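You operate a simulated robot arm through the tools that you are given. There is no shell and no other tool. Be economical: measure what you need, move in short steps, check, and stop when the job is done.

The job below is to be done with a simulated two-armed robot. You get a single attempt, and the scene is never put back.

Task
Uncover the FORM console, clamp disc J5 on it, measure and save.
Fine: lid into the red CAPS bin; leave the disc clamped; save one reading.

Only the result counts: the job must be done as asked and must still hold three seconds after the hand-in. Knocking over, shifting, dropping, spilling or breaking anything else fails it. Lids that push on must go on centred and level and be pressed home; caps that screw on are set level and turned clockwise until they are tight.

Robot
Two 7-joint arms with fingered hands on one trunk, on a base that drives. Base frame: it is fixed to the floor where the robot stands at the start and does not move with it; the origin is under the middle of the robot, x ahead of it, y to its left, z up; the surface under the hand at the start is at about z = 910. Units: mm, degrees, N and s.
The left shoulder is at the start at [26, 104, 1296], the right one opposite. With the tool pointing down near the work surface each hand reaches from about 100 to 540 mm from the robot's upright axis, wherever it stands, measured 20 degrees to its own side. Places, roughly: blue measure button [500, -100, 1000]; form console [400, 0, 900]; form console seat [500, 100, 1000]; form console switch [400, -100, 1000]; green tilt knob [500, 200, 1000]; orange lid (6x6x4 cm) [600, -300, 900]; red handle [500, 0, 1000]; white lid (6x6x4 cm) [500, 100, 1000]; white save button [400, -100, 1000]; yellow tilt knob [400, 200, 1000]. Payload 2.4 kg a hand.
The TCP of each hand is the grasp point between the finger pads, 17 mm short of the fingertips. In the tool frame z runs along the fingers and y along their closing line. Largest opening 88 mm; the body of the gripper starts 47 mm behind the TCP. The gripper is a hand of 2 fingers: y runs from the thumb to the fingers, the wrist lies at [0, 0, -165] in the tool frame, and closing takes about 1.5 s.
Orientation is that of the tool frame in the base frame, as a unit quaternion [w, x, y, z]. With the fingers straight down and closing along the base's y, the tool's x points along the base's -x, its y along +y and its z along -z.

Tools
- The arms move only by the tool send_rows. It takes "left_steps", "right_steps" or both (then of equal length, played together; a hand with none holds still); each is a list of rows, each a list of 6 numbers: the shift along the base's x, y, z in mm, then the turn, a rotation vector about the base's x, y, z in degrees. In form: [[dx, dy, dz, ax, ay, az], ...]. A call has 1 to 12 rows; each row shifts and turns the commanded pose from where the row before left it. "left_gripper" and "right_gripper" are, for a hand that has rows, the opening, from 0 (shut) to 1 (fully open), set as the call begins (left out, the last holds). Rows are played at 5 a second. More than 50 mm and 8.6 degrees between two rows, or a gripper value outside its range, and nothing of the call is played. A pose out of reach is approached as far as the arm can. The call stops where the force on the tool passes 40 N (or 10 N more than at its start, if that is more) or the arm is blocked; 0.2 s more then pass. Each finger travels about 153 mm/s and halts on what it meets, pressing with about 29 N; the grip force reading is that of the motor and also rises with nothing between the fingers. The clock runs only during rows and for 0.2 s after the last one: add rows that do not move to give the fingers time. The reply holds the time, the measured pose of the TCP, the force on the tool along the base axes, the opening and the grip force, in the units named above and with some noise, with the torque about the TCP (base axes, N m) and any sound that the robot's microphone picked up.
- Cameras (640 x 400 px; columns grow to the right, rows downward): "scene" is now at [119.4, -6.5, 1225.2]; the picture's right is [-0.08, -1.00, 0.00], its down [-0.07, 0.01, -1.00] and it looks along [0.99, -0.08, -0.07] (base axes); focal length 214 px, centre (320, 200). "left" rides on the left gripper at [-50, 3, -63] in its tool frame; the picture's right is [-0.06, -1.00, 0.00], its down [0.78, -0.05, -0.62] and it looks along [0.62, -0.04, 0.79] (tool axes); focal length 275 px, centre (320, 200). "right" rides on the right gripper at [50, 3, -63] in its tool frame; the picture's right is [-0.06, 1.00, 0.00], its down [-0.78, -0.05, -0.62] and it looks along [-0.62, -0.04, 0.79] (tool axes); focal length 275 px, centre (320, 200). There is no depth. A picture from a camera that has moved, and an enlarged one, comes with that camera's place and axes in the base frame and with its lens.
- get_image(camera): a new picture of that camera. The clock stands still meanwhile.
- lift_body(by): slides the trunk up (or, below 0, down) by that many mm; the arms and the scene camera ride with it, the base frame stays. It gives what a move gives, with no picture.
- drive_base(legs): drives the robot by 1 to 6 legs, each [ahead, left, turn to the left] in mm, mm and degrees, along the robot's own axes; the way and the turn of a leg run together, so that a leg with both is an arc; at most 1500 mm and 180 degrees a leg. The arms and the cameras ride along, it lands a little off, and it stops where it bumps. It gives what a move gives.
- set_grasp(shape, hand): the hand has 2 fingers and takes this shape, open, in about a second: jaw (thumb against the fingers, like two jaws); tri (thumb and two fingers); tip (a fingertip pinch); poke (one finger out to press); point (the index stretched); flat (the hand flat); cup (the hand cupped); fist (a fist). The gripper value then closes the fingers along that shape, each until it touches; the sizes above hold for jaw. It gives what a move gives, with no picture.
- turn_head(pan, tilt): turns the head with the scene camera to pan (to the left, within 60 degrees either way) and tilt (down, from -29 to 69), counted from straight ahead of the robot. It gives what a move gives.
- close_up(camera, box): a new picture of the part [left, top, right, bottom] of that camera's present view, enlarged. The clock stands still meanwhile.
- finish_job(): hands the job in; it is judged then, once.

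Work in short steps. Places have to be worked out from the pictures, the camera data and where the tool is seen: move nearer, look again, correct. Check each grasp and each placing, and mend what went wrong. You have 120 turns and 108 pictures in all, those below and enlarged ones among them. Open the grippers and draw the arms clear of the work before you hand the job in, unless the task says otherwise; then end with one line.

The tools are called by a JSON object that holds its "op" and its "data". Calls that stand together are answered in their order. send_rows: Moves the arms, as the interface text tells. Its arguments: {"type":"object","properties":{"left_steps":{"type":"array","items":{"type":"array","items":{"type":"number"}}},"left_gripper":{"type":"number"},"right_steps":{"type":"array","items":{"type":"array","items":{"type":"number"}}},"right_gripper":{"type":"number"}},"required":[]} The other tools are called the same way: lift_body (by) slides the trunk up or down; set_grasp (shape, hand) gives the hand a shape; drive_base (legs) drives the base; turn_head (pan, tilt) turns the head that bears the scene camera; get_image (camera) takes a picture; close_up (camera, box) takes an enlarged picture of a part of a camera's view; finish_job () hands the job in.

At the start:

```text
time: 0.0
left_ee_pos: [330.3, 137.0, 1307.8]
left_tcp_rot: [0.0, 0.0, 1.0, 0.0]
left_contact_force: [-0.2, -0.4, 0.1]
left_torque: [0.03, 0.02, 0.0]
left_grip_width: 88.2
left_grasp_force: 0.0
left_shape: jaw
right_ee_pos: [301.0, -190.8, 1260.8]
right_tcp_rot: [0.0, 0.0, 1.0, 0.0]
right_contact_force: [-0.3, -0.3, -0.7]
right_torque: [0.03, 0.0, -0.05]
right_grip_width: 87.9
right_grasp_force: 0.1
right_shape: jaw
trunk travel left (down, up): [-525.0, 325.0]
robot x, y, heading: [4.9, 1.5, 0.1]
head pan, tilt: [-4.8, 4.3]
```

scene: 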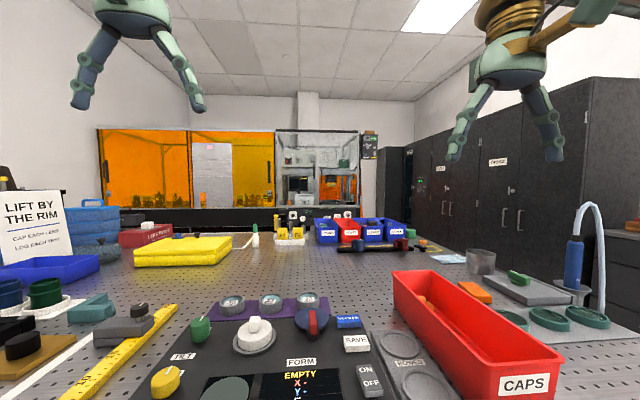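
right: 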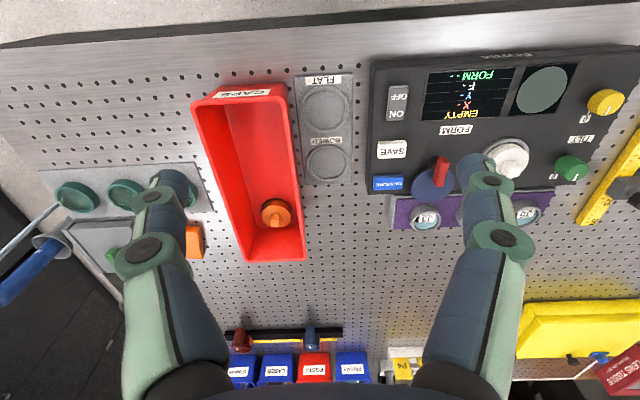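
left: 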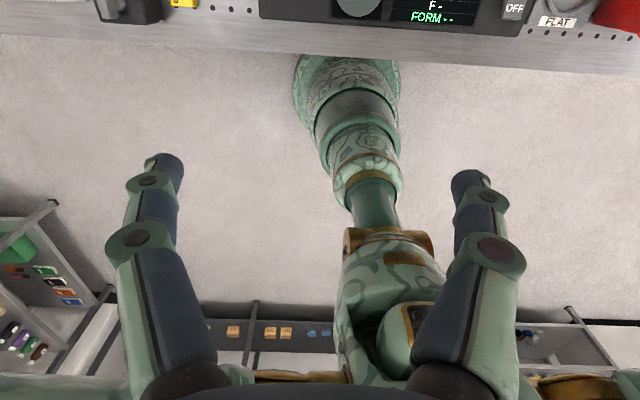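

The console lies ahead, with the white lid on its seat and discs J3..J5 on a purple tray behind. I tilt the head down for a better look.

{"op": "turn_head", "data": {"pan": 0, "tilt": 40}}

{"op": "get_image", "data": {"camera": "scene"}}

{"op": "close_up", "data": {"camera": "right", "box": [360, 40, 640, 240]}}

```text
time: 1.0
left_ee_pos: [329.0, 136.1, 1307.5]
left_tcp_rot: [0.0, 0.0, 1.0, 0.0]
left_contact_force: [-0.5, -1.3, 0.7]
left_torque: [0.02, -0.01, 0.0]
left_grip_width: 87.9
left_grasp_force: 0.0
left_shape: jaw
right_ee_pos: [302.8, -190.4, 1262.2]
right_tcp_rot: [0.0, -0.001, 1.0, 0.0]
right_contact_force: [0.3, 1.2, 0.9]
right_torque: [0.07, 0.0, 0.01]
right_grip_width: 87.7
right_grasp_force: 0.0
right_shape: jaw
trunk travel left (down, up): [-525.0, 325.0]
robot x, y, heading: [1.3, -3.3, 0.0]
head pan, tilt: [0.0, 40.0]
```

```text
104 pictures are left
camera scene: at [113.2, 1.2, 1168.4], right [0.0, -1.0, 0.0], down [-0.64, 0.0, -0.77], along [0.77, 0.0, -0.64], focal length 214 px, centre (320, 200)
```

scene: 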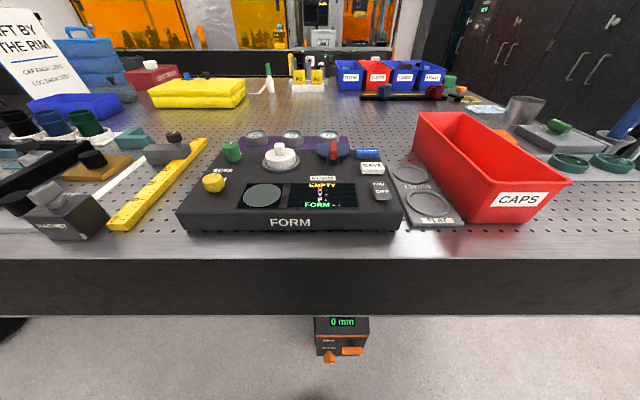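

```text
2.00 times, centred on (500, 140) of right
camera zoom: at [251.8, -188.7, 1325.2], right [0.06, 1.0, 0.0], down [0.78, -0.05, 0.62], along [0.62, -0.04, -0.79], focal length 551 px, centre (-40, 320)
```

zoom: 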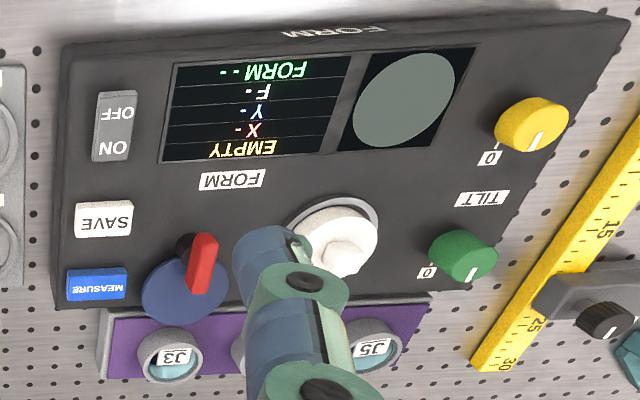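

Zoom in on the console in the scene view.

{"op": "close_up", "data": {"camera": "scene", "box": [170, 115, 410, 265]}}

{"op": "close_up", "data": {"camera": "scene", "box": [230, 120, 390, 220]}}

{"op": "close_up", "data": {"camera": "scene", "box": [380, 100, 620, 250]}}

{"op": "close_up", "data": {"camera": "scene", "box": [0, 0, 240, 150]}}

```text
2.67 times, centred on (290, 190) of scene
camera zoom: at [113.2, 1.2, 1168.4], right [0.0, -1.0, 0.0], down [-0.64, 0.0, -0.77], along [0.77, 0.0, -0.64], focal length 572 px, centre (400, 227)
```

zoom: 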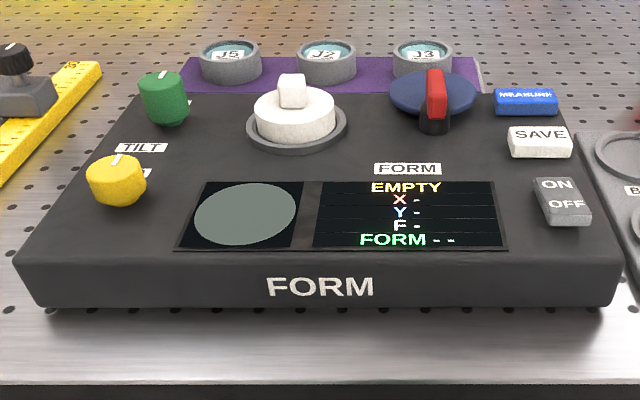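

```text
4.00 times, centred on (310, 170) of scene
camera zoom: at [113.2, 1.2, 1168.4], right [0.0, -1.0, 0.0], down [-0.64, 0.0, -0.77], along [0.77, 0.0, -0.64], focal length 858 px, centre (360, 320)
```

zoom: 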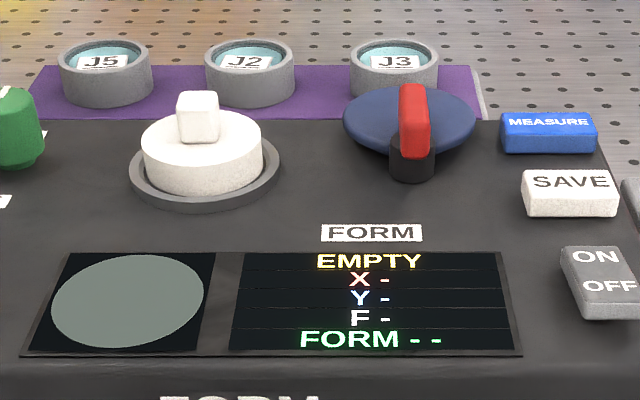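

```text
2.67 times, centred on (500, 175) of scene
camera zoom: at [113.2, 1.2, 1168.4], right [0.0, -1.0, 0.0], down [-0.64, 0.0, -0.77], along [0.77, 0.0, -0.64], focal length 572 px, centre (-160, 267)
```

zoom: 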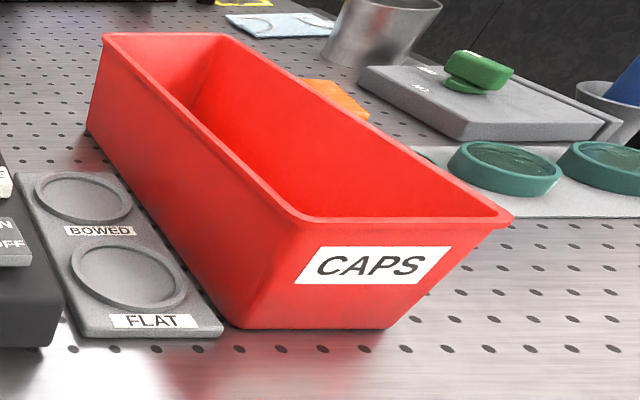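

```text
2.67 times, centred on (120, 75) of scene
camera zoom: at [113.2, 1.2, 1168.4], right [0.0, -1.0, 0.0], down [-0.64, 0.0, -0.77], along [0.77, 0.0, -0.64], focal length 572 px, centre (853, 533)
```

zoom: 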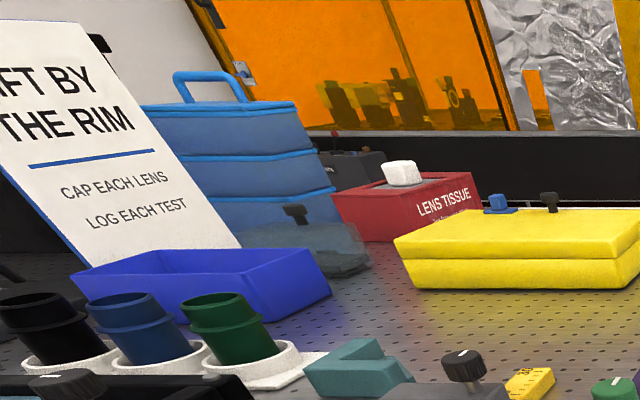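

The lid is at about (467, 73, top 977), and J5 at about (585, 148, top 965), which is just beyond reach. I drive 80 mm ahead.

{"op": "drive_base", "data": {"legs": [[80, 0, 0]]}}

{"op": "turn_head", "data": {"pan": 0, "tilt": 50}}

{"op": "get_image", "data": {"camera": "scene"}}

{"op": "get_image", "data": {"camera": "right"}}

```text
time: 2.1
left_ee_pos: [412.3, 135.1, 1306.6]
left_tcp_rot: [-0.001, 0.001, 1.0, 0.0]
left_contact_force: [0.3, 0.6, -0.2]
left_torque: [-0.01, -0.01, 0.01]
left_grip_width: 87.9
left_grasp_force: 0.1
left_shape: jaw
right_ee_pos: [384.0, -192.3, 1261.4]
right_tcp_rot: [-0.001, 0.0, 1.0, 0.0]
right_contact_force: [0.6, 0.0, 0.2]
right_torque: [0.04, 0.0, 0.02]
right_grip_width: 88.1
right_grasp_force: 0.1
right_shape: jaw
trunk travel left (down, up): [-525.0, 325.0]
robot x, y, heading: [79.2, 3.7, 0.2]
head pan, tilt: [0.0, 40.0]
```

```text
time: 2.8
left_ee_pos: [410.7, 136.4, 1306.6]
left_tcp_rot: [0.0, 0.001, 1.0, 0.0]
left_contact_force: [-0.3, 0.1, 0.3]
left_torque: [-0.01, -0.02, 0.0]
left_grip_width: 88.0
left_grasp_force: 0.1
left_shape: jaw
right_ee_pos: [381.7, -191.5, 1261.8]
right_tcp_rot: [0.001, 0.001, 1.0, 0.0]
right_contact_force: [0.1, 1.1, 0.0]
right_torque: [0.02, 0.0, 0.03]
right_grip_width: 88.1
right_grasp_force: 0.0
right_shape: jaw
trunk travel left (down, up): [-525.0, 325.0]
robot x, y, heading: [76.0, -2.2, 0.1]
head pan, tilt: [0.0, 50.0]
```

```text
98 pictures are left
camera scene: at [186.1, 1.0, 1154.2], right [0.0, -1.0, 0.0], down [-0.77, 0.0, -0.64], along [0.64, 0.0, -0.77], focal length 214 px, centre (320, 200)
```

scene: 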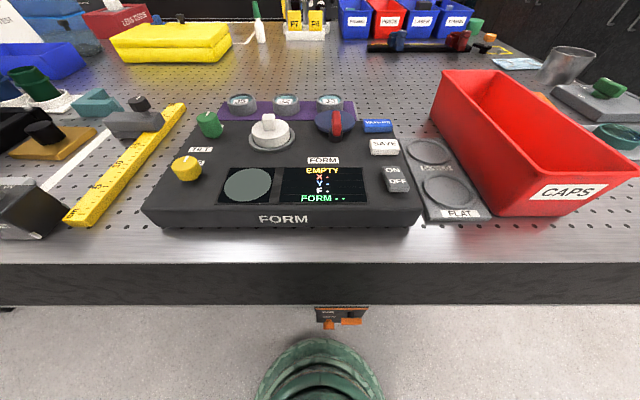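

```text
97 pictures are left
camera right: at [332.5, -189.1, 1325.2], right [0.06, 1.0, 0.0], down [0.78, -0.05, 0.62], along [0.62, -0.04, -0.79], focal length 275 px, centre (320, 200)
```

right: 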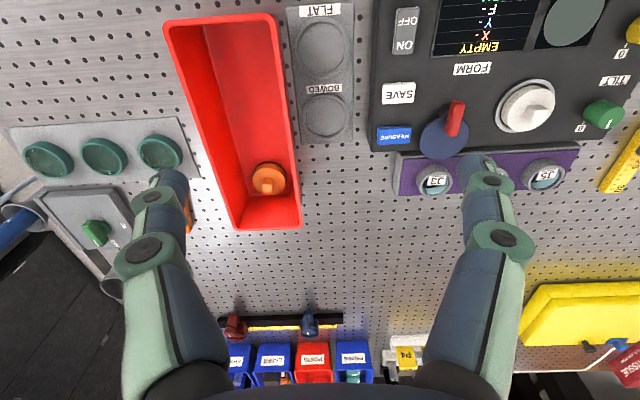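

The bin spans about x 355..648, y -350..-236, and the orange lid is at its far end. I move the left hand aside and bring the right hand above the white lid.

{"op": "send_rows", "data": {"left_steps": [[-15, 45, 0, 0, 0, 0], [-15, 45, 0, 0, 0, 0], [-15, 45, 0, 0, 0, 0], [0, 30, 0, 0, 0, 0], [0, 0, 0, 0, 0, 0], [0, 0, 0, 0, 0, 0], [0, 0, 0, 0, 0, 0]], "right_steps": [[0, 0, -45, 0, 0, 0], [0, 20, -40, 0, 0, 0], [15, 45, -15, 0, 0, 0], [18, 46, 0, 0, 0, 0], [18, 46, 0, 0, 0, 0], [18, 46, 0, 0, 0, 0], [10, 46, 0, 0, 0, 0]], "right_gripper": 0.5}}

{"op": "get_image", "data": {"camera": "right"}}

{"op": "get_image", "data": {"camera": "scene"}}

```text
time: 4.4
left_ee_pos: [365.8, 302.9, 1307.1]
left_tcp_rot: [0.0, 0.001, 1.0, -0.001]
left_contact_force: [0.0, -0.5, 0.2]
left_torque: [0.01, 0.03, 0.0]
left_grip_width: 87.9
left_grasp_force: 0.1
left_shape: jaw
right_ee_pos: [459.9, 60.3, 1161.0]
right_tcp_rot: [0.0, 0.001, 1.0, -0.001]
right_contact_force: [0.5, 0.0, -0.4]
right_torque: [0.0, -0.03, 0.0]
right_grip_width: 44.7
right_grasp_force: 0.1
right_shape: jaw
trunk travel left (down, up): [-525.0, 325.0]
robot x, y, heading: [81.2, -2.6, -0.3]
head pan, tilt: [0.0, 50.0]
```

```text
96 pictures are left
camera right: at [410.0, 62.8, 1224.4], right [0.06, 1.0, 0.0], down [0.78, -0.05, 0.62], along [0.62, -0.04, -0.79], focal length 275 px, centre (320, 200)
```

right: 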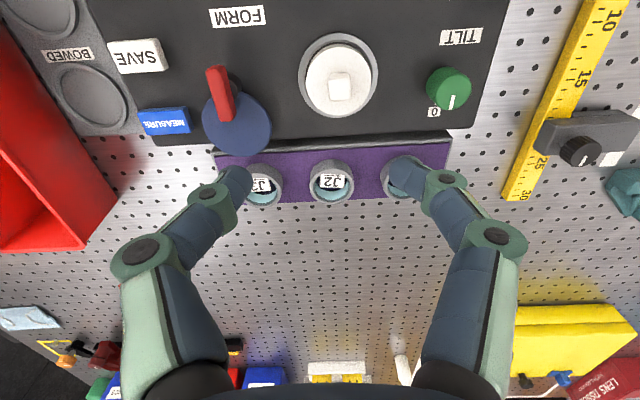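

```text
95 pictures are left
camera scene: at [186.0, 1.8, 1154.1], right [0.0, -1.0, 0.0], down [-0.77, 0.0, -0.64], along [0.64, 0.0, -0.77], focal length 214 px, centre (320, 200)
```

scene: 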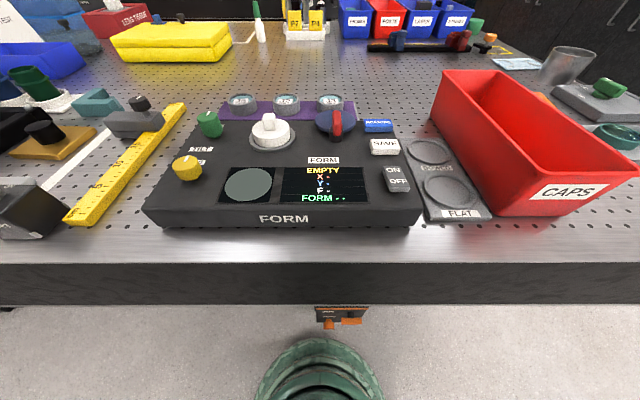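

The knob top is at about (474, 75, 990). I come down to 1060 and look again.

{"op": "send_rows", "data": {"right_steps": [[13, 11, -30, 0, 0, 0], [0, 0, -40, 0, 0, 0], [0, 0, -30, 0, 0, 0], [0, 0, 0, 0, 0, 0]]}}

{"op": "get_image", "data": {"camera": "right"}}

{"op": "close_up", "data": {"camera": "scene", "box": [190, 50, 350, 150]}}

```text
time: 5.4
left_ee_pos: [364.8, 302.8, 1306.5]
left_tcp_rot: [0.0, 0.0, 1.0, 0.001]
left_contact_force: [-0.1, 0.0, -0.2]
left_torque: [-0.01, -0.01, -0.01]
left_grip_width: 88.1
left_grasp_force: 0.0
left_shape: jaw
right_ee_pos: [472.7, 70.7, 1058.6]
right_tcp_rot: [0.0, 0.0, 1.0, 0.0]
right_contact_force: [0.2, 0.0, -0.6]
right_torque: [-0.01, -0.03, -0.03]
right_grip_width: 44.4
right_grasp_force: 0.1
right_shape: jaw
trunk travel left (down, up): [-525.0, 325.0]
robot x, y, heading: [81.8, -1.8, -0.2]
head pan, tilt: [0.0, 50.0]
```

```text
94 pictures are left
camera right: at [422.5, 72.9, 1123.2], right [0.06, 1.0, 0.0], down [0.78, -0.05, 0.62], along [0.62, -0.04, -0.79], focal length 275 px, centre (320, 200)
```

right: 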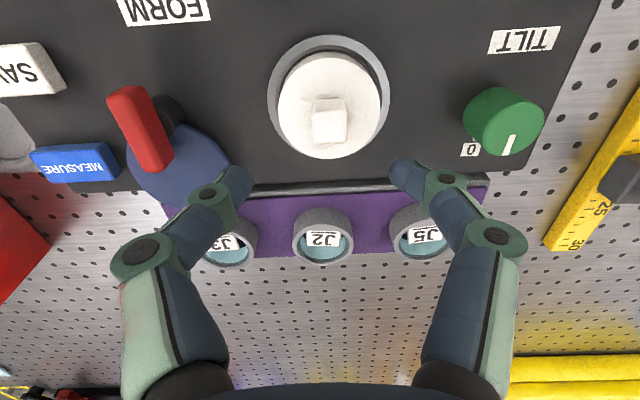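

```text
4.00 times, centred on (270, 100) of scene
camera zoom: at [186.0, 1.1, 1154.2], right [0.0, -1.0, 0.0], down [-0.77, 0.0, -0.64], along [0.64, 0.0, -0.77], focal length 858 px, centre (520, 600)
```

zoom: 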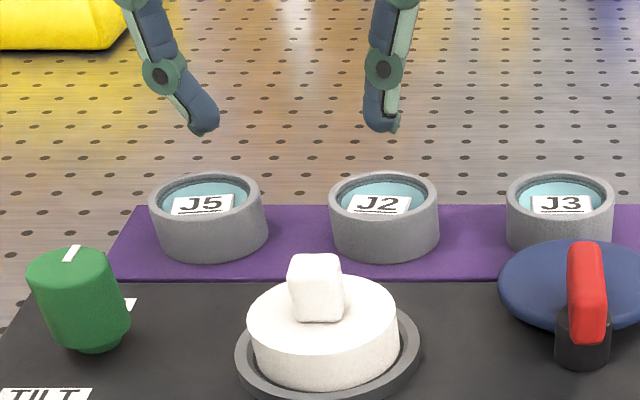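

The knob is about 5 mm farther in both x and y than the tool axis. I correct for that and descend to about z 996.

{"op": "send_rows", "data": {"right_steps": [[5, 5, -20, 0, 0, 0], [0, 0, -25, 0, 0, 0], [0, 0, -12, 0, 0, 0], [0, 0, -6, 0, 0, 0], [0, 0, 0, 0, 0, 0]]}}

{"op": "get_image", "data": {"camera": "right"}}

{"op": "close_up", "data": {"camera": "scene", "box": [190, 50, 350, 150]}}

```text
time: 6.6
left_ee_pos: [364.8, 302.5, 1306.7]
left_tcp_rot: [0.0, 0.001, 1.0, 0.0]
left_contact_force: [-1.0, 0.3, -0.6]
left_torque: [0.0, 0.0, 0.01]
left_grip_width: 87.8
left_grasp_force: 0.0
left_shape: jaw
right_ee_pos: [479.0, 73.7, 997.7]
right_tcp_rot: [0.0, 0.001, 1.0, 0.0]
right_contact_force: [0.6, 0.0, -0.1]
right_torque: [0.0, -0.02, -0.02]
right_grip_width: 44.6
right_grasp_force: 0.1
right_shape: jaw
trunk travel left (down, up): [-525.0, 325.0]
robot x, y, heading: [81.2, -1.9, -0.2]
head pan, tilt: [0.0, 50.0]
```

```text
92 pictures are left
camera right: at [428.5, 76.1, 1062.1], right [0.06, 1.0, 0.0], down [0.78, -0.05, 0.62], along [0.62, -0.04, -0.79], focal length 275 px, centre (320, 200)
```

right: 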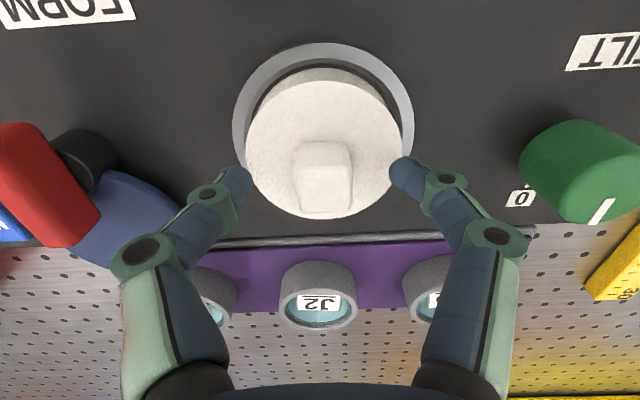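

```text
4.00 times, centred on (270, 100) of scene
camera zoom: at [186.0, 1.1, 1154.1], right [0.0, -1.0, 0.0], down [-0.77, 0.0, -0.64], along [0.64, 0.0, -0.77], focal length 858 px, centre (520, 600)
```

zoom: 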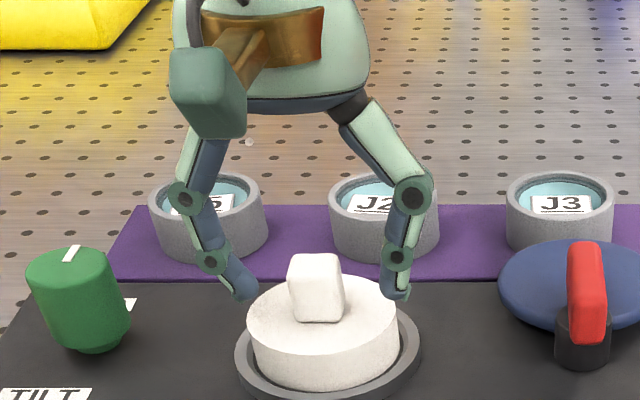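

It is well aligned. I lower 5 mm and close on the knob.

{"op": "send_rows", "data": {"right_steps": [[2, 1, -5, 0, 0, 0], [0, 0, 0, 0, 0, 0]]}}

{"op": "send_rows", "data": {"right_steps": [[0, 0, 0, 0, 0, 0], [0, 0, 0, 0, 0, 0], [0, 0, 0, 0, 0, 0], [0, 0, 0, 0, 0, 0], [0, 0, 0, 0, 0, 0], [0, 0, 0, 0, 0, 0], [0, 0, 0, 0, 0, 0]], "right_gripper": 0}}

{"op": "get_image", "data": {"camera": "right"}}

```text
time: 7.2
left_ee_pos: [364.2, 303.2, 1306.8]
left_tcp_rot: [-0.001, 0.001, 1.0, 0.0]
left_contact_force: [-0.4, -0.6, -0.7]
left_torque: [0.03, 0.01, -0.01]
left_grip_width: 88.0
left_grasp_force: 0.0
left_shape: jaw
right_ee_pos: [480.9, 73.4, 993.8]
right_tcp_rot: [0.001, 0.001, 1.0, 0.0]
right_contact_force: [0.1, -0.1, -0.6]
right_torque: [0.03, 0.01, 0.0]
right_grip_width: 44.4
right_grasp_force: 0.0
right_shape: jaw
trunk travel left (down, up): [-525.0, 325.0]
robot x, y, heading: [79.6, 0.7, -0.2]
head pan, tilt: [0.0, 50.0]
```

```text
time: 8.8
left_ee_pos: [364.8, 302.9, 1307.3]
left_tcp_rot: [0.0, 0.001, 1.0, 0.0]
left_contact_force: [0.5, 0.6, 0.2]
left_torque: [-0.02, 0.03, 0.0]
left_grip_width: 87.7
left_grasp_force: 0.1
left_shape: jaw
right_ee_pos: [480.6, 74.6, 994.2]
right_tcp_rot: [0.001, 0.0, 1.0, 0.0]
right_contact_force: [0.6, 0.2, -0.4]
right_torque: [-0.02, 0.01, -0.02]
right_grip_width: 12.2
right_grasp_force: 29.3
right_shape: jaw
trunk travel left (down, up): [-525.0, 325.0]
robot x, y, heading: [78.4, -3.7, -0.1]
head pan, tilt: [0.0, 50.0]
```

```text
90 pictures are left
camera right: at [431.1, 77.3, 1057.6], right [0.06, 1.0, 0.0], down [0.78, -0.05, 0.62], along [0.62, -0.04, -0.79], focal length 275 px, centre (320, 200)
```

right: 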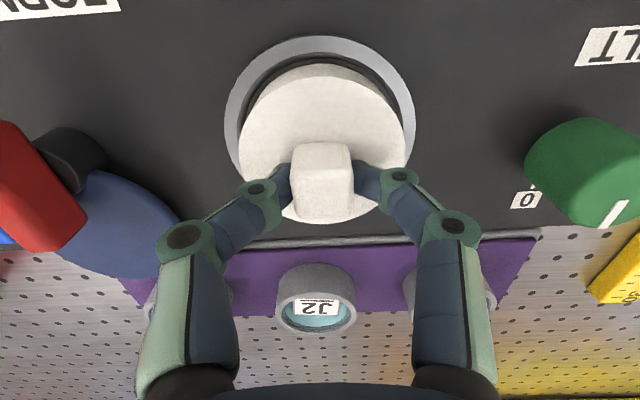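

The knob is held (12 mm wide). I lift straight up slowly to check whether it comes free.

{"op": "send_rows", "data": {"right_steps": [[0, 0, 3, 0, 0, 0], [0, 0, 5, 0, 0, 0], [0, 0, 12, 0, 0, 0], [0, 0, 30, 0, 0, 0], [0, 0, 50, 0, 0, 0], [0, 0, 30, 0, 0, 0]]}}

{"op": "get_image", "data": {"camera": "right"}}

{"op": "get_image", "data": {"camera": "scene"}}

```text
time: 10.2
left_ee_pos: [365.4, 303.5, 1306.4]
left_tcp_rot: [0.0, 0.001, 1.0, 0.0]
left_contact_force: [0.8, -1.2, -0.7]
left_torque: [0.02, -0.01, 0.02]
left_grip_width: 87.9
left_grasp_force: 0.1
left_shape: jaw
right_ee_pos: [479.0, 73.3, 1125.3]
right_tcp_rot: [0.0, 0.001, 1.0, 0.001]
right_contact_force: [-1.1, 0.2, 0.2]
right_torque: [0.0, 0.0, 0.01]
right_grip_width: 12.2
right_grasp_force: 28.9
right_shape: jaw
trunk travel left (down, up): [-525.0, 325.0]
robot x, y, heading: [81.0, -1.7, -0.2]
head pan, tilt: [0.0, 50.0]
```

```text
89 pictures are left
camera right: at [430.3, 76.4, 1188.2], right [0.06, 1.0, 0.0], down [0.78, -0.05, 0.62], along [0.62, -0.04, -0.79], focal length 275 px, centre (320, 200)
```

right: 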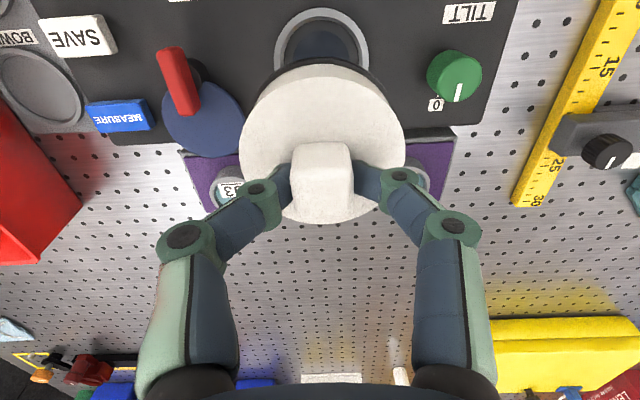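

```text
88 pictures are left
camera scene: at [186.0, 1.1, 1154.1], right [0.0, -1.0, 0.0], down [-0.77, 0.0, -0.64], along [0.64, 0.0, -0.77], focal length 214 px, centre (320, 200)
```

scene: 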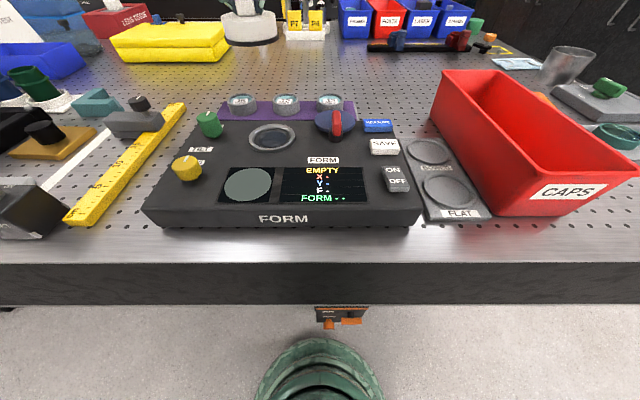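

The lid is off. I carry it across to above the bin at about (440, -292).

{"op": "send_rows", "data": {"right_steps": [[-5, -45, 0, 0, 0, 0], [-5, -48, 0, 0, 0, 0], [-5, -48, 0, 0, 0, 0], [-5, -48, 0, 0, 0, 0], [-5, -48, 0, 0, 0, 0], [-5, -48, 0, 0, 0, 0], [-5, -48, 0, 0, 0, 0], [-5, -33, 0, 0, 0, 0], [0, 0, 0, 0, 0, 0]]}}

{"op": "get_image", "data": {"camera": "right"}}

{"op": "get_image", "data": {"camera": "scene"}}

```text
time: 12.2
left_ee_pos: [365.2, 303.9, 1306.8]
left_tcp_rot: [0.0, 0.001, 1.0, 0.0]
left_contact_force: [-0.4, -0.3, -0.3]
left_torque: [-0.01, 0.0, -0.02]
left_grip_width: 87.6
left_grasp_force: 0.0
left_shape: jaw
right_ee_pos: [440.8, -291.5, 1125.5]
right_tcp_rot: [0.0, 0.0, 1.0, 0.0]
right_contact_force: [-0.3, -0.4, -0.6]
right_torque: [0.03, -0.02, -0.02]
right_grip_width: 12.6
right_grasp_force: 28.3
right_shape: jaw
trunk travel left (down, up): [-525.0, 325.0]
robot x, y, heading: [83.8, 1.8, -0.3]
head pan, tilt: [0.0, 50.0]
```

```text
87 pictures are left
camera right: at [391.4, -290.1, 1188.1], right [0.06, 1.0, 0.0], down [0.78, -0.05, 0.62], along [0.62, -0.04, -0.79], focal length 275 px, centre (320, 200)
```

right: 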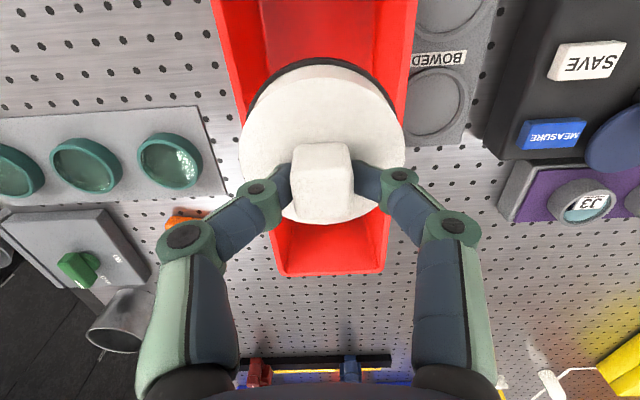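

```text
86 pictures are left
camera scene: at [186.0, 1.1, 1154.1], right [0.0, -1.0, 0.0], down [-0.77, 0.0, -0.64], along [0.64, 0.0, -0.77], focal length 214 px, centre (320, 200)
```

scene: 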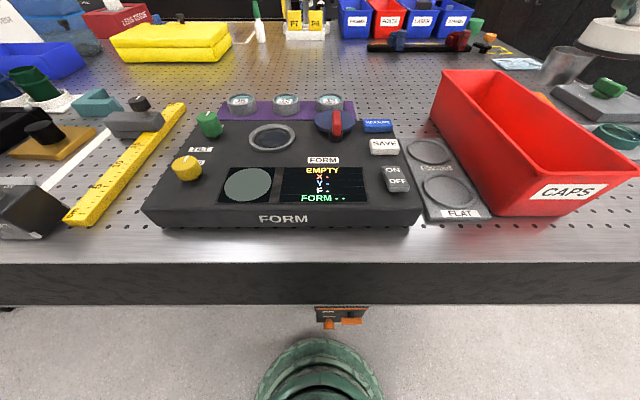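

Centred over the bin with a clear floor beneath; I lower in stages.

{"op": "send_rows", "data": {"right_steps": [[0, 1, -40, 0, 0, 0], [0, 1, -40, 0, 0, 0], [0, 0, -40, 0, 0, 0], [0, 0, -12, 0, 0, 0], [0, 0, 0, 0, 0, 0]]}}

{"op": "get_image", "data": {"camera": "right"}}

{"op": "close_up", "data": {"camera": "scene", "box": [400, 50, 640, 200]}}

```text
time: 13.4
left_ee_pos: [364.9, 302.5, 1306.9]
left_tcp_rot: [0.0, 0.0, 1.0, 0.0]
left_contact_force: [-0.1, 0.2, -0.1]
left_torque: [0.01, -0.03, 0.02]
left_grip_width: 87.8
left_grasp_force: 0.1
left_shape: jaw
right_ee_pos: [441.0, -289.7, 989.9]
right_tcp_rot: [0.0, 0.001, 1.0, 0.0]
right_contact_force: [0.2, -0.6, -0.7]
right_torque: [0.04, -0.03, 0.02]
right_grip_width: 12.5
right_grasp_force: 28.5
right_shape: jaw
trunk travel left (down, up): [-525.0, 325.0]
robot x, y, heading: [76.8, 0.1, -0.4]
head pan, tilt: [0.0, 50.0]
```

```text
85 pictures are left
camera right: at [391.6, -287.2, 1053.7], right [0.06, 1.0, 0.0], down [0.78, -0.05, 0.62], along [0.62, -0.04, -0.79], focal length 275 px, centre (320, 200)
```

right: 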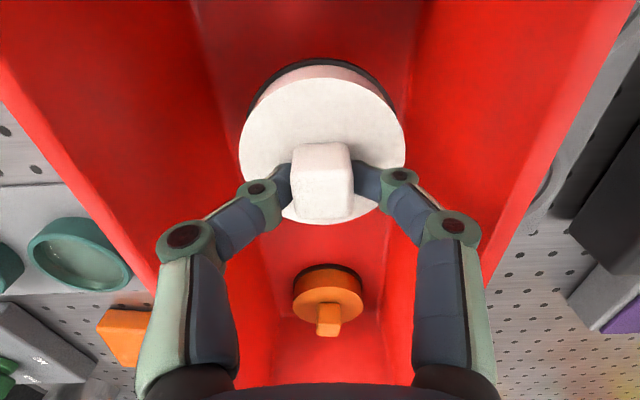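

```text
2.67 times, centred on (520, 125) of scene
camera zoom: at [186.0, 1.0, 1154.2], right [0.0, -1.0, 0.0], down [-0.77, 0.0, -0.64], along [0.64, 0.0, -0.77], focal length 572 px, centre (-213, 400)
```

zoom: 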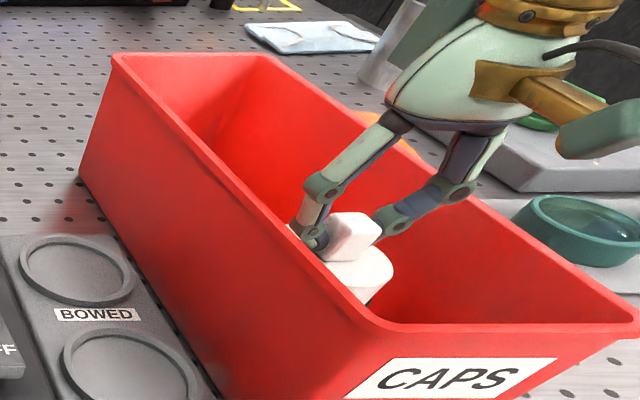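

It sits centred between the walls. I lower in small steps towards the floor.

{"op": "send_rows", "data": {"right_steps": [[0, 0, -15, 0, 0, 0], [0, 0, -8, 0, 0, 0], [0, 0, -4, 0, 0, 0], [0, 0, 0, 0, 0, 0]]}}

{"op": "get_image", "data": {"camera": "right"}}

```text
time: 14.4
left_ee_pos: [365.7, 302.9, 1307.0]
left_tcp_rot: [0.0, 0.001, 1.0, 0.0]
left_contact_force: [-0.5, 0.1, -0.3]
left_torque: [0.0, 0.01, -0.01]
left_grip_width: 87.6
left_grasp_force: 0.1
left_shape: jaw
right_ee_pos: [441.4, -290.0, 963.9]
right_tcp_rot: [0.0, 0.001, 1.0, -0.001]
right_contact_force: [-0.5, 0.0, -0.1]
right_torque: [0.0, 0.03, -0.01]
right_grip_width: 12.5
right_grasp_force: 29.0
right_shape: jaw
trunk travel left (down, up): [-525.0, 325.0]
robot x, y, heading: [79.0, -3.9, 0.1]
head pan, tilt: [0.0, 50.0]
```

```text
83 pictures are left
camera right: at [391.4, -287.1, 1027.5], right [0.06, 1.0, 0.0], down [0.78, -0.05, 0.62], along [0.62, -0.04, -0.79], focal length 275 px, centre (320, 200)
```

right: 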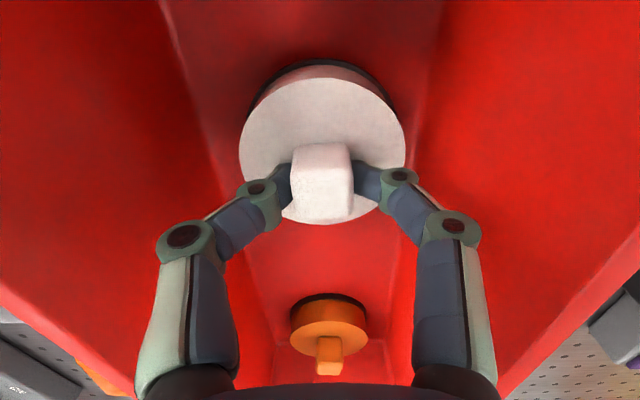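

No contact yet; I keep going in 2 mm steps.

{"op": "send_rows", "data": {"right_steps": [[0, 0, -3, 0, 0, 0], [0, 0, -2, 0, 0, 0], [0, 0, -2, 0, 0, 0], [0, 0, 0, 0, 0, 0]]}}

```text
time: 15.4
left_ee_pos: [365.5, 303.4, 1306.9]
left_tcp_rot: [0.0, 0.001, 1.0, 0.001]
left_contact_force: [1.1, 0.2, -0.4]
left_torque: [-0.01, 0.01, 0.01]
left_grip_width: 87.6
left_grasp_force: 0.1
left_shape: jaw
right_ee_pos: [441.6, -289.6, 958.9]
right_tcp_rot: [0.0, 0.001, 1.0, 0.0]
right_contact_force: [-0.1, 0.5, -0.7]
right_torque: [0.0, -0.02, 0.0]
right_grip_width: 12.6
right_grasp_force: 29.3
right_shape: jaw
trunk travel left (down, up): [-525.0, 325.0]
robot x, y, heading: [80.9, -0.3, -0.2]
head pan, tilt: [0.0, 50.0]
```

Still nothing, so on down.

{"op": "send_rows", "data": {"right_steps": [[0, 0, -2, 0, 0, 0], [0, 0, -2, 0, 0, 0], [0, 0, -2, 0, 0, 0], [0, 0, 0, 0, 0, 0]]}}

{"op": "get_image", "data": {"camera": "right"}}

```text
time: 16.4
left_ee_pos: [364.8, 303.1, 1307.5]
left_tcp_rot: [0.0, 0.0, 1.0, 0.0]
left_contact_force: [0.6, 0.2, 0.0]
left_torque: [-0.02, 0.0, 0.02]
left_grip_width: 87.8
left_grasp_force: 0.1
left_shape: jaw
right_ee_pos: [441.4, -290.2, 951.7]
right_tcp_rot: [0.0, 0.0, 1.0, 0.0]
right_contact_force: [0.0, -0.2, 2.3]
right_torque: [0.01, 0.03, 0.05]
right_grip_width: 12.3
right_grasp_force: 28.6
right_shape: jaw
trunk travel left (down, up): [-525.0, 325.0]
robot x, y, heading: [80.4, -1.1, -0.2]
head pan, tilt: [0.0, 50.0]
```

```text
82 pictures are left
camera right: at [391.5, -286.5, 1015.3], right [0.06, 1.0, 0.0], down [0.78, -0.05, 0.62], along [0.62, -0.04, -0.79], focal length 275 px, centre (320, 200)
```

right: 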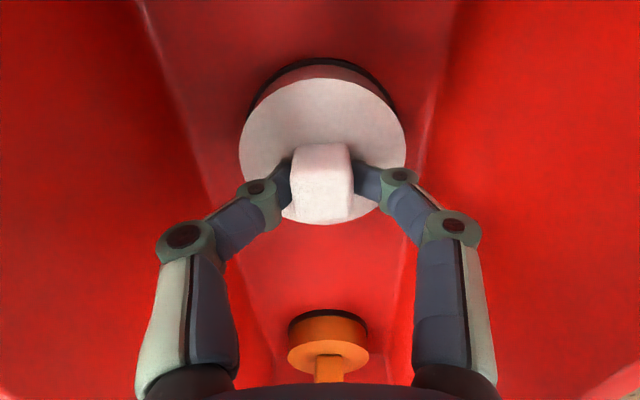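

Light contact (2.3 N), so the lid is at the floor. I release with a small opening and retreat upward.

{"op": "send_rows", "data": {"right_steps": [[0, 0, 0, 0, 0, 0], [0, 0, 0, 0, 0, 0], [0, 0, 0, 0, 0, 0]], "right_gripper": 0.35}}

{"op": "send_rows", "data": {"right_steps": [[0, 0, 15, 0, 0, 0], [0, 0, 30, 0, 0, 0], [0, 0, 40, 0, 0, 0], [0, 0, 45, 0, 0, 0], [0, 0, 45, 0, 0, 0]]}}

{"op": "get_image", "data": {"camera": "right"}}

{"op": "close_up", "data": {"camera": "scene", "box": [200, 70, 440, 220]}}

```text
time: 17.2
left_ee_pos: [365.3, 303.4, 1306.5]
left_tcp_rot: [0.0, 0.001, 1.0, 0.0]
left_contact_force: [0.2, 0.9, 0.6]
left_torque: [0.0, 0.01, 0.01]
left_grip_width: 88.0
left_grasp_force: 0.0
left_shape: jaw
right_ee_pos: [440.5, -289.1, 951.6]
right_tcp_rot: [0.0, 0.0, 1.0, 0.0]
right_contact_force: [-0.6, -0.7, 1.1]
right_torque: [0.02, -0.03, 0.0]
right_grip_width: 29.9
right_grasp_force: 0.1
right_shape: jaw
trunk travel left (down, up): [-525.0, 325.0]
robot x, y, heading: [82.1, -1.5, -0.1]
head pan, tilt: [0.0, 50.0]
```

```text
time: 18.4
left_ee_pos: [365.1, 303.1, 1306.6]
left_tcp_rot: [0.0, 0.001, 1.0, -0.001]
left_contact_force: [0.6, 0.5, -0.4]
left_torque: [0.01, -0.04, -0.02]
left_grip_width: 87.7
left_grasp_force: 0.1
left_shape: jaw
right_ee_pos: [440.2, -287.6, 1127.8]
right_tcp_rot: [0.0, 0.0, 1.0, 0.0]
right_contact_force: [0.9, -0.6, -0.5]
right_torque: [0.02, 0.01, 0.02]
right_grip_width: 30.4
right_grasp_force: 0.1
right_shape: jaw
trunk travel left (down, up): [-525.0, 325.0]
robot x, y, heading: [79.3, 0.6, -0.3]
head pan, tilt: [0.0, 50.0]
```

```text
81 pictures are left
camera right: at [391.2, -284.7, 1190.9], right [0.06, 1.0, 0.0], down [0.78, -0.05, 0.62], along [0.62, -0.04, -0.79], focal length 275 px, centre (320, 200)
```

right: 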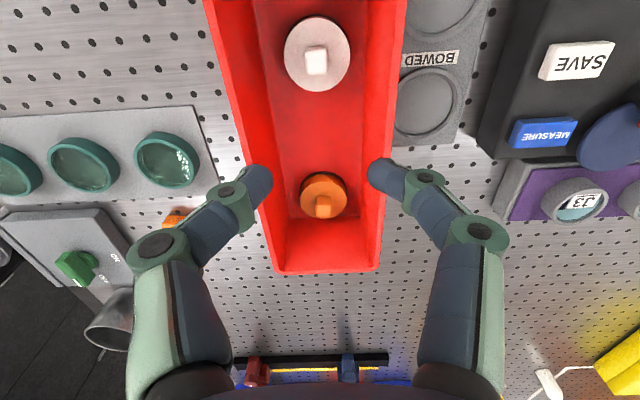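

```text
2.67 times, centred on (320, 145) of scene
camera zoom: at [186.0, 1.1, 1154.2], right [0.0, -1.0, 0.0], down [-0.77, 0.0, -0.64], along [0.64, 0.0, -0.77], focal length 572 px, centre (320, 347)
```

zoom: 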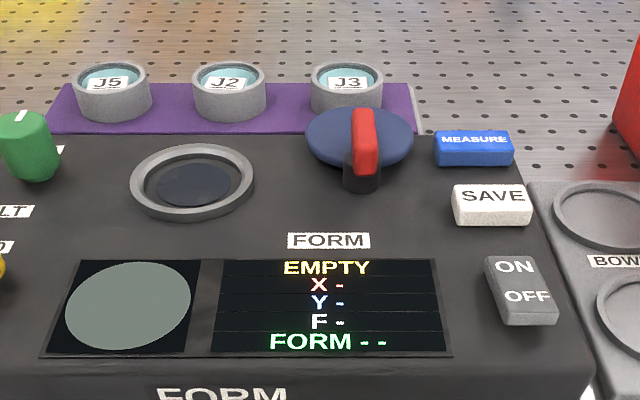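

The lid rests in the bin. Now I bring the left hand above J5 and park the right hand a bit higher.

{"op": "send_rows", "data": {"left_steps": [[20, -35, -20, 0, 0, 0], [40, -25, -25, 0, 0, 0], [40, -25, -25, 0, 0, 0], [40, -25, -25, 0, 0, 0], [40, -25, -25, 0, 0, 0], [40, -20, -35, 0, 0, 0], [0, 0, -30, 0, 0, 0], [0, 0, 0, 0, 0, 0]], "right_steps": [[0, 0, 40, 0, 0, 0], [0, 0, 40, 0, 0, 0], [0, 0, 20, 0, 0, 0], [-20, 0, 0, 0, 0, 0], [-20, 0, 0, 0, 0, 0], [0, 0, 0, 0, 0, 0], [0, 0, 0, 0, 0, 0], [0, 0, 0, 0, 0, 0]], "left_gripper": 0.85}}

{"op": "get_image", "data": {"camera": "left"}}

{"op": "get_image", "data": {"camera": "scene"}}

```text
refused: row 2 steps farther than a row can; nothing moved
```

```text
79 pictures are left
camera left: at [414.6, 306.4, 1369.8], right [0.06, -1.0, 0.0], down [-0.78, -0.05, 0.62], along [-0.62, -0.04, -0.79], focal length 275 px, centre (320, 200)
```

left: 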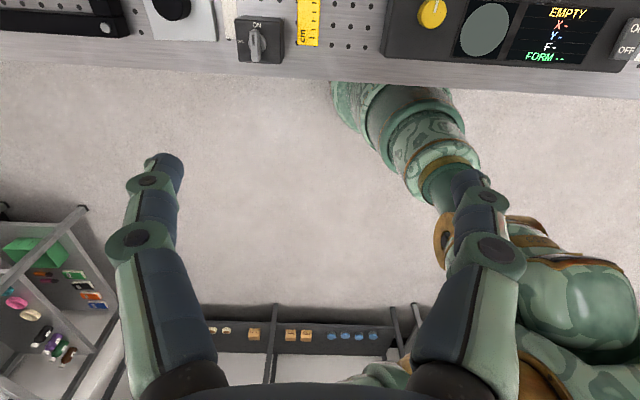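

```text
78 pictures are left
camera scene: at [186.0, 1.1, 1154.2], right [0.0, -1.0, 0.0], down [-0.77, 0.0, -0.64], along [0.64, 0.0, -0.77], focal length 214 px, centre (320, 200)
```

scene: 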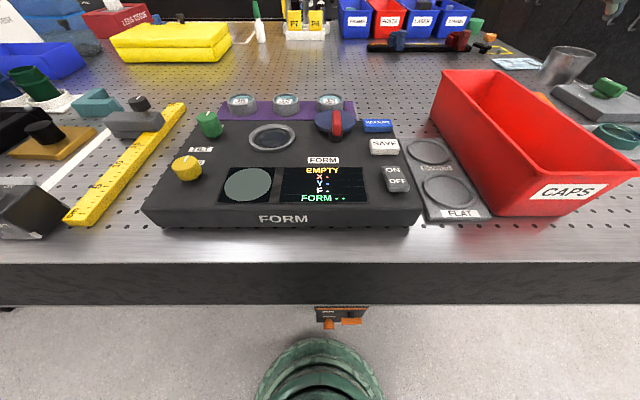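

The step norm was too long; I repeat with smaller rows.

{"op": "send_rows", "data": {"left_steps": [[20, -25, -20, 0, 0, 0], [30, -20, -25, 0, 0, 0], [30, -20, -25, 0, 0, 0], [30, -20, -25, 0, 0, 0], [30, -20, -25, 0, 0, 0], [30, -20, -25, 0, 0, 0], [30, -20, -25, 0, 0, 0], [22, -10, -27, 0, 0, 0], [0, 0, 0, 0, 0, 0]], "right_steps": [[0, 0, 40, 0, 0, 0], [0, 0, 40, 0, 0, 0], [0, 0, 20, 0, 0, 0], [-20, 0, 0, 0, 0, 0], [-20, 0, 0, 0, 0, 0], [0, 0, 0, 0, 0, 0], [0, 0, 0, 0, 0, 0], [0, 0, 0, 0, 0, 0], [0, 0, 0, 0, 0, 0]], "left_gripper": 0.85}}

{"op": "get_image", "data": {"camera": "left"}}

{"op": "close_up", "data": {"camera": "scene", "box": [170, 30, 410, 180]}}

```text
time: 20.4
left_ee_pos: [588.8, 146.2, 1109.8]
left_tcp_rot: [0.0, 0.001, 1.0, 0.001]
left_contact_force: [0.4, 0.6, 0.4]
left_torque: [-0.02, 0.03, 0.02]
left_grip_width: 75.3
left_grasp_force: 0.0
left_shape: jaw
right_ee_pos: [400.9, -291.0, 1226.7]
right_tcp_rot: [0.001, 0.001, 1.0, 0.001]
right_contact_force: [-0.3, 0.3, 0.4]
right_torque: [0.01, 0.01, 0.0]
right_grip_width: 30.8
right_grasp_force: 0.0
right_shape: jaw
trunk travel left (down, up): [-525.0, 325.0]
robot x, y, heading: [78.3, -0.1, -0.0]
head pan, tilt: [0.0, 50.0]
```

```text
77 pictures are left
camera left: at [638.2, 149.1, 1172.5], right [0.06, -1.0, 0.0], down [-0.78, -0.05, 0.62], along [-0.62, -0.04, -0.79], focal length 275 px, centre (320, 200)
```

left: 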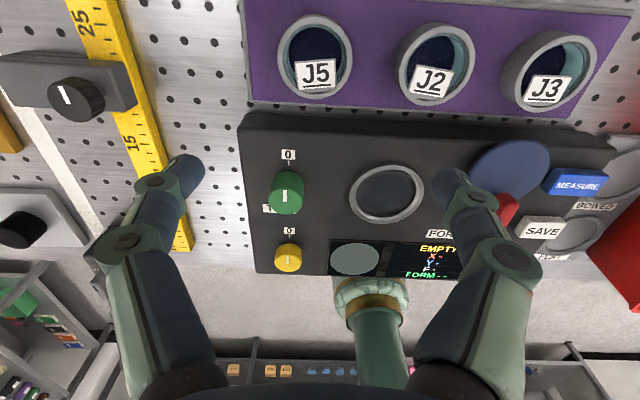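

```text
2.67 times, centred on (290, 105) of scene
camera zoom: at [186.0, 1.0, 1154.2], right [0.0, -1.0, 0.0], down [-0.77, 0.0, -0.64], along [0.64, 0.0, -0.77], focal length 572 px, centre (400, 453)
```

zoom: 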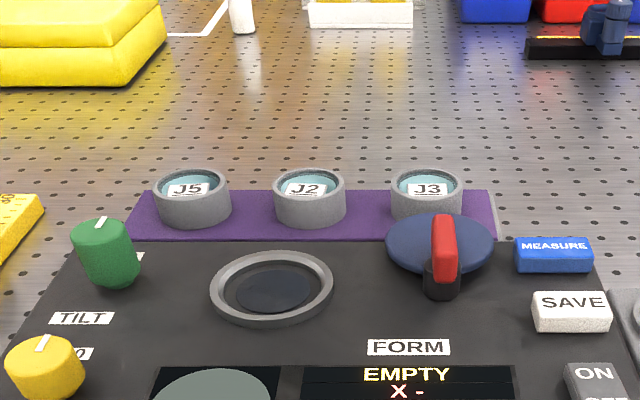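

J5's rim centre comes out at about (598, 150, 964). I zoom in to see whether the ring is the disc's own cell or a holder.

{"op": "close_up", "data": {"camera": "left", "box": [240, 0, 400, 100]}}

{"op": "close_up", "data": {"camera": "scene", "box": [220, 80, 316, 140]}}

```text
4.00 times, centred on (320, 50) of left
camera zoom: at [638.2, 149.1, 1172.5], right [0.06, -1.0, 0.0], down [-0.78, -0.05, 0.62], along [-0.62, -0.04, -0.79], focal length 1101 px, centre (320, 800)
```

zoom: 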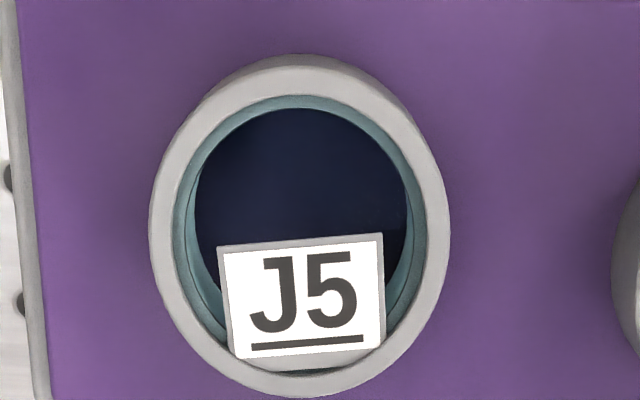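

```text
6.67 times, centred on (268, 110) of scene
camera zoom: at [186.0, 1.0, 1154.2], right [0.0, -1.0, 0.0], down [-0.77, 0.0, -0.64], along [0.64, 0.0, -0.77], focal length 1430 px, centre (667, 800)
```

zoom: 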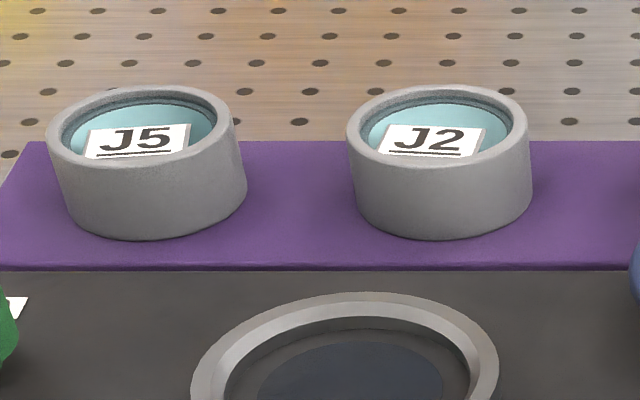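

The grey ring is the disc's rim (52 mm wide, about 30 mm tall). I align over it and lower to about z 990, then check.

{"op": "send_rows", "data": {"left_steps": [[9, 3.5, -30, 0, 0, 0], [0, 0, -40, 0, 0, 0], [0, 0, -35, 0, 0, 0], [0, 0, -15, 0, 0, 0], [0, 0, 0, 0, 0, 0]]}}

{"op": "get_image", "data": {"camera": "left"}}

{"op": "close_up", "data": {"camera": "scene", "box": [190, 50, 350, 150]}}

```text
time: 21.6
left_ee_pos: [597.1, 149.5, 987.9]
left_tcp_rot: [0.0, 0.002, 1.0, 0.0]
left_contact_force: [0.5, 0.2, -0.3]
left_torque: [0.02, 0.02, -0.02]
left_grip_width: 75.1
left_grasp_force: 0.1
left_shape: jaw
right_ee_pos: [400.2, -290.5, 1228.6]
right_tcp_rot: [0.0, 0.002, 1.0, 0.0]
right_contact_force: [-0.8, -0.5, 0.3]
right_torque: [-0.01, 0.02, 0.0]
right_grip_width: 30.4
right_grasp_force: 0.1
right_shape: jaw
trunk travel left (down, up): [-525.0, 325.0]
robot x, y, heading: [78.1, -0.3, 0.1]
head pan, tilt: [0.0, 50.0]
```

```text
73 pictures are left
camera left: at [646.4, 152.7, 1051.1], right [0.06, -1.0, 0.0], down [-0.78, -0.05, 0.62], along [-0.62, -0.04, -0.79], focal length 275 px, centre (320, 200)
```

left: 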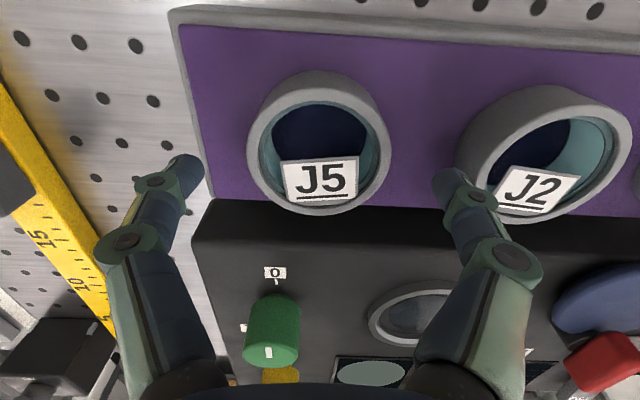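

```text
4.00 times, centred on (270, 100) of scene
camera zoom: at [186.0, 0.9, 1154.2], right [0.0, -1.0, 0.0], down [-0.77, 0.0, -0.64], along [0.64, 0.0, -0.77], focal length 858 px, centre (520, 600)
```

zoom: 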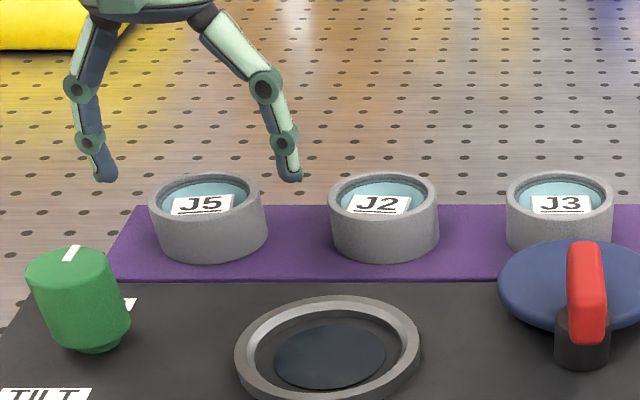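

Alignment is good in both axes. I descend to z 962 and close gently on the rim.

{"op": "send_rows", "data": {"left_steps": [[0, 0, -10, 0, 0, 0], [0, 0, -10, 0, 0, 0], [0, 0, -6, 0, 0, 0], [0, 0, 0, 0, 0, 0]]}}

{"op": "close_up", "data": {"camera": "scene", "box": [190, 50, 350, 150]}}

```text
time: 22.6
left_ee_pos: [598.0, 148.8, 964.2]
left_tcp_rot: [-0.001, 0.001, 1.0, 0.0]
left_contact_force: [-0.2, 0.7, -0.5]
left_torque: [0.0, 0.0, 0.03]
left_grip_width: 75.2
left_grasp_force: 0.1
left_shape: jaw
right_ee_pos: [400.5, -290.3, 1227.4]
right_tcp_rot: [0.0, 0.001, 1.0, 0.0]
right_contact_force: [-0.4, -0.5, 0.0]
right_torque: [0.02, -0.01, -0.04]
right_grip_width: 30.4
right_grasp_force: 0.2
right_shape: jaw
trunk travel left (down, up): [-525.0, 325.0]
robot x, y, heading: [77.3, 0.1, -0.1]
head pan, tilt: [0.0, 50.0]
```

```text
4.00 times, centred on (270, 100) of scene
camera zoom: at [186.0, 0.9, 1154.1], right [0.0, -1.0, 0.0], down [-0.77, 0.0, -0.64], along [0.64, 0.0, -0.77], focal length 858 px, centre (520, 600)
```

zoom: 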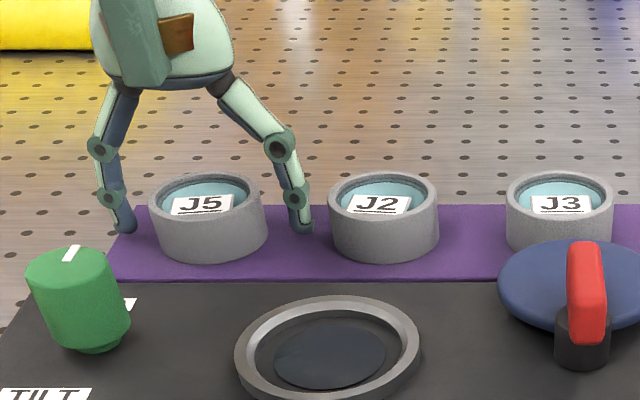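

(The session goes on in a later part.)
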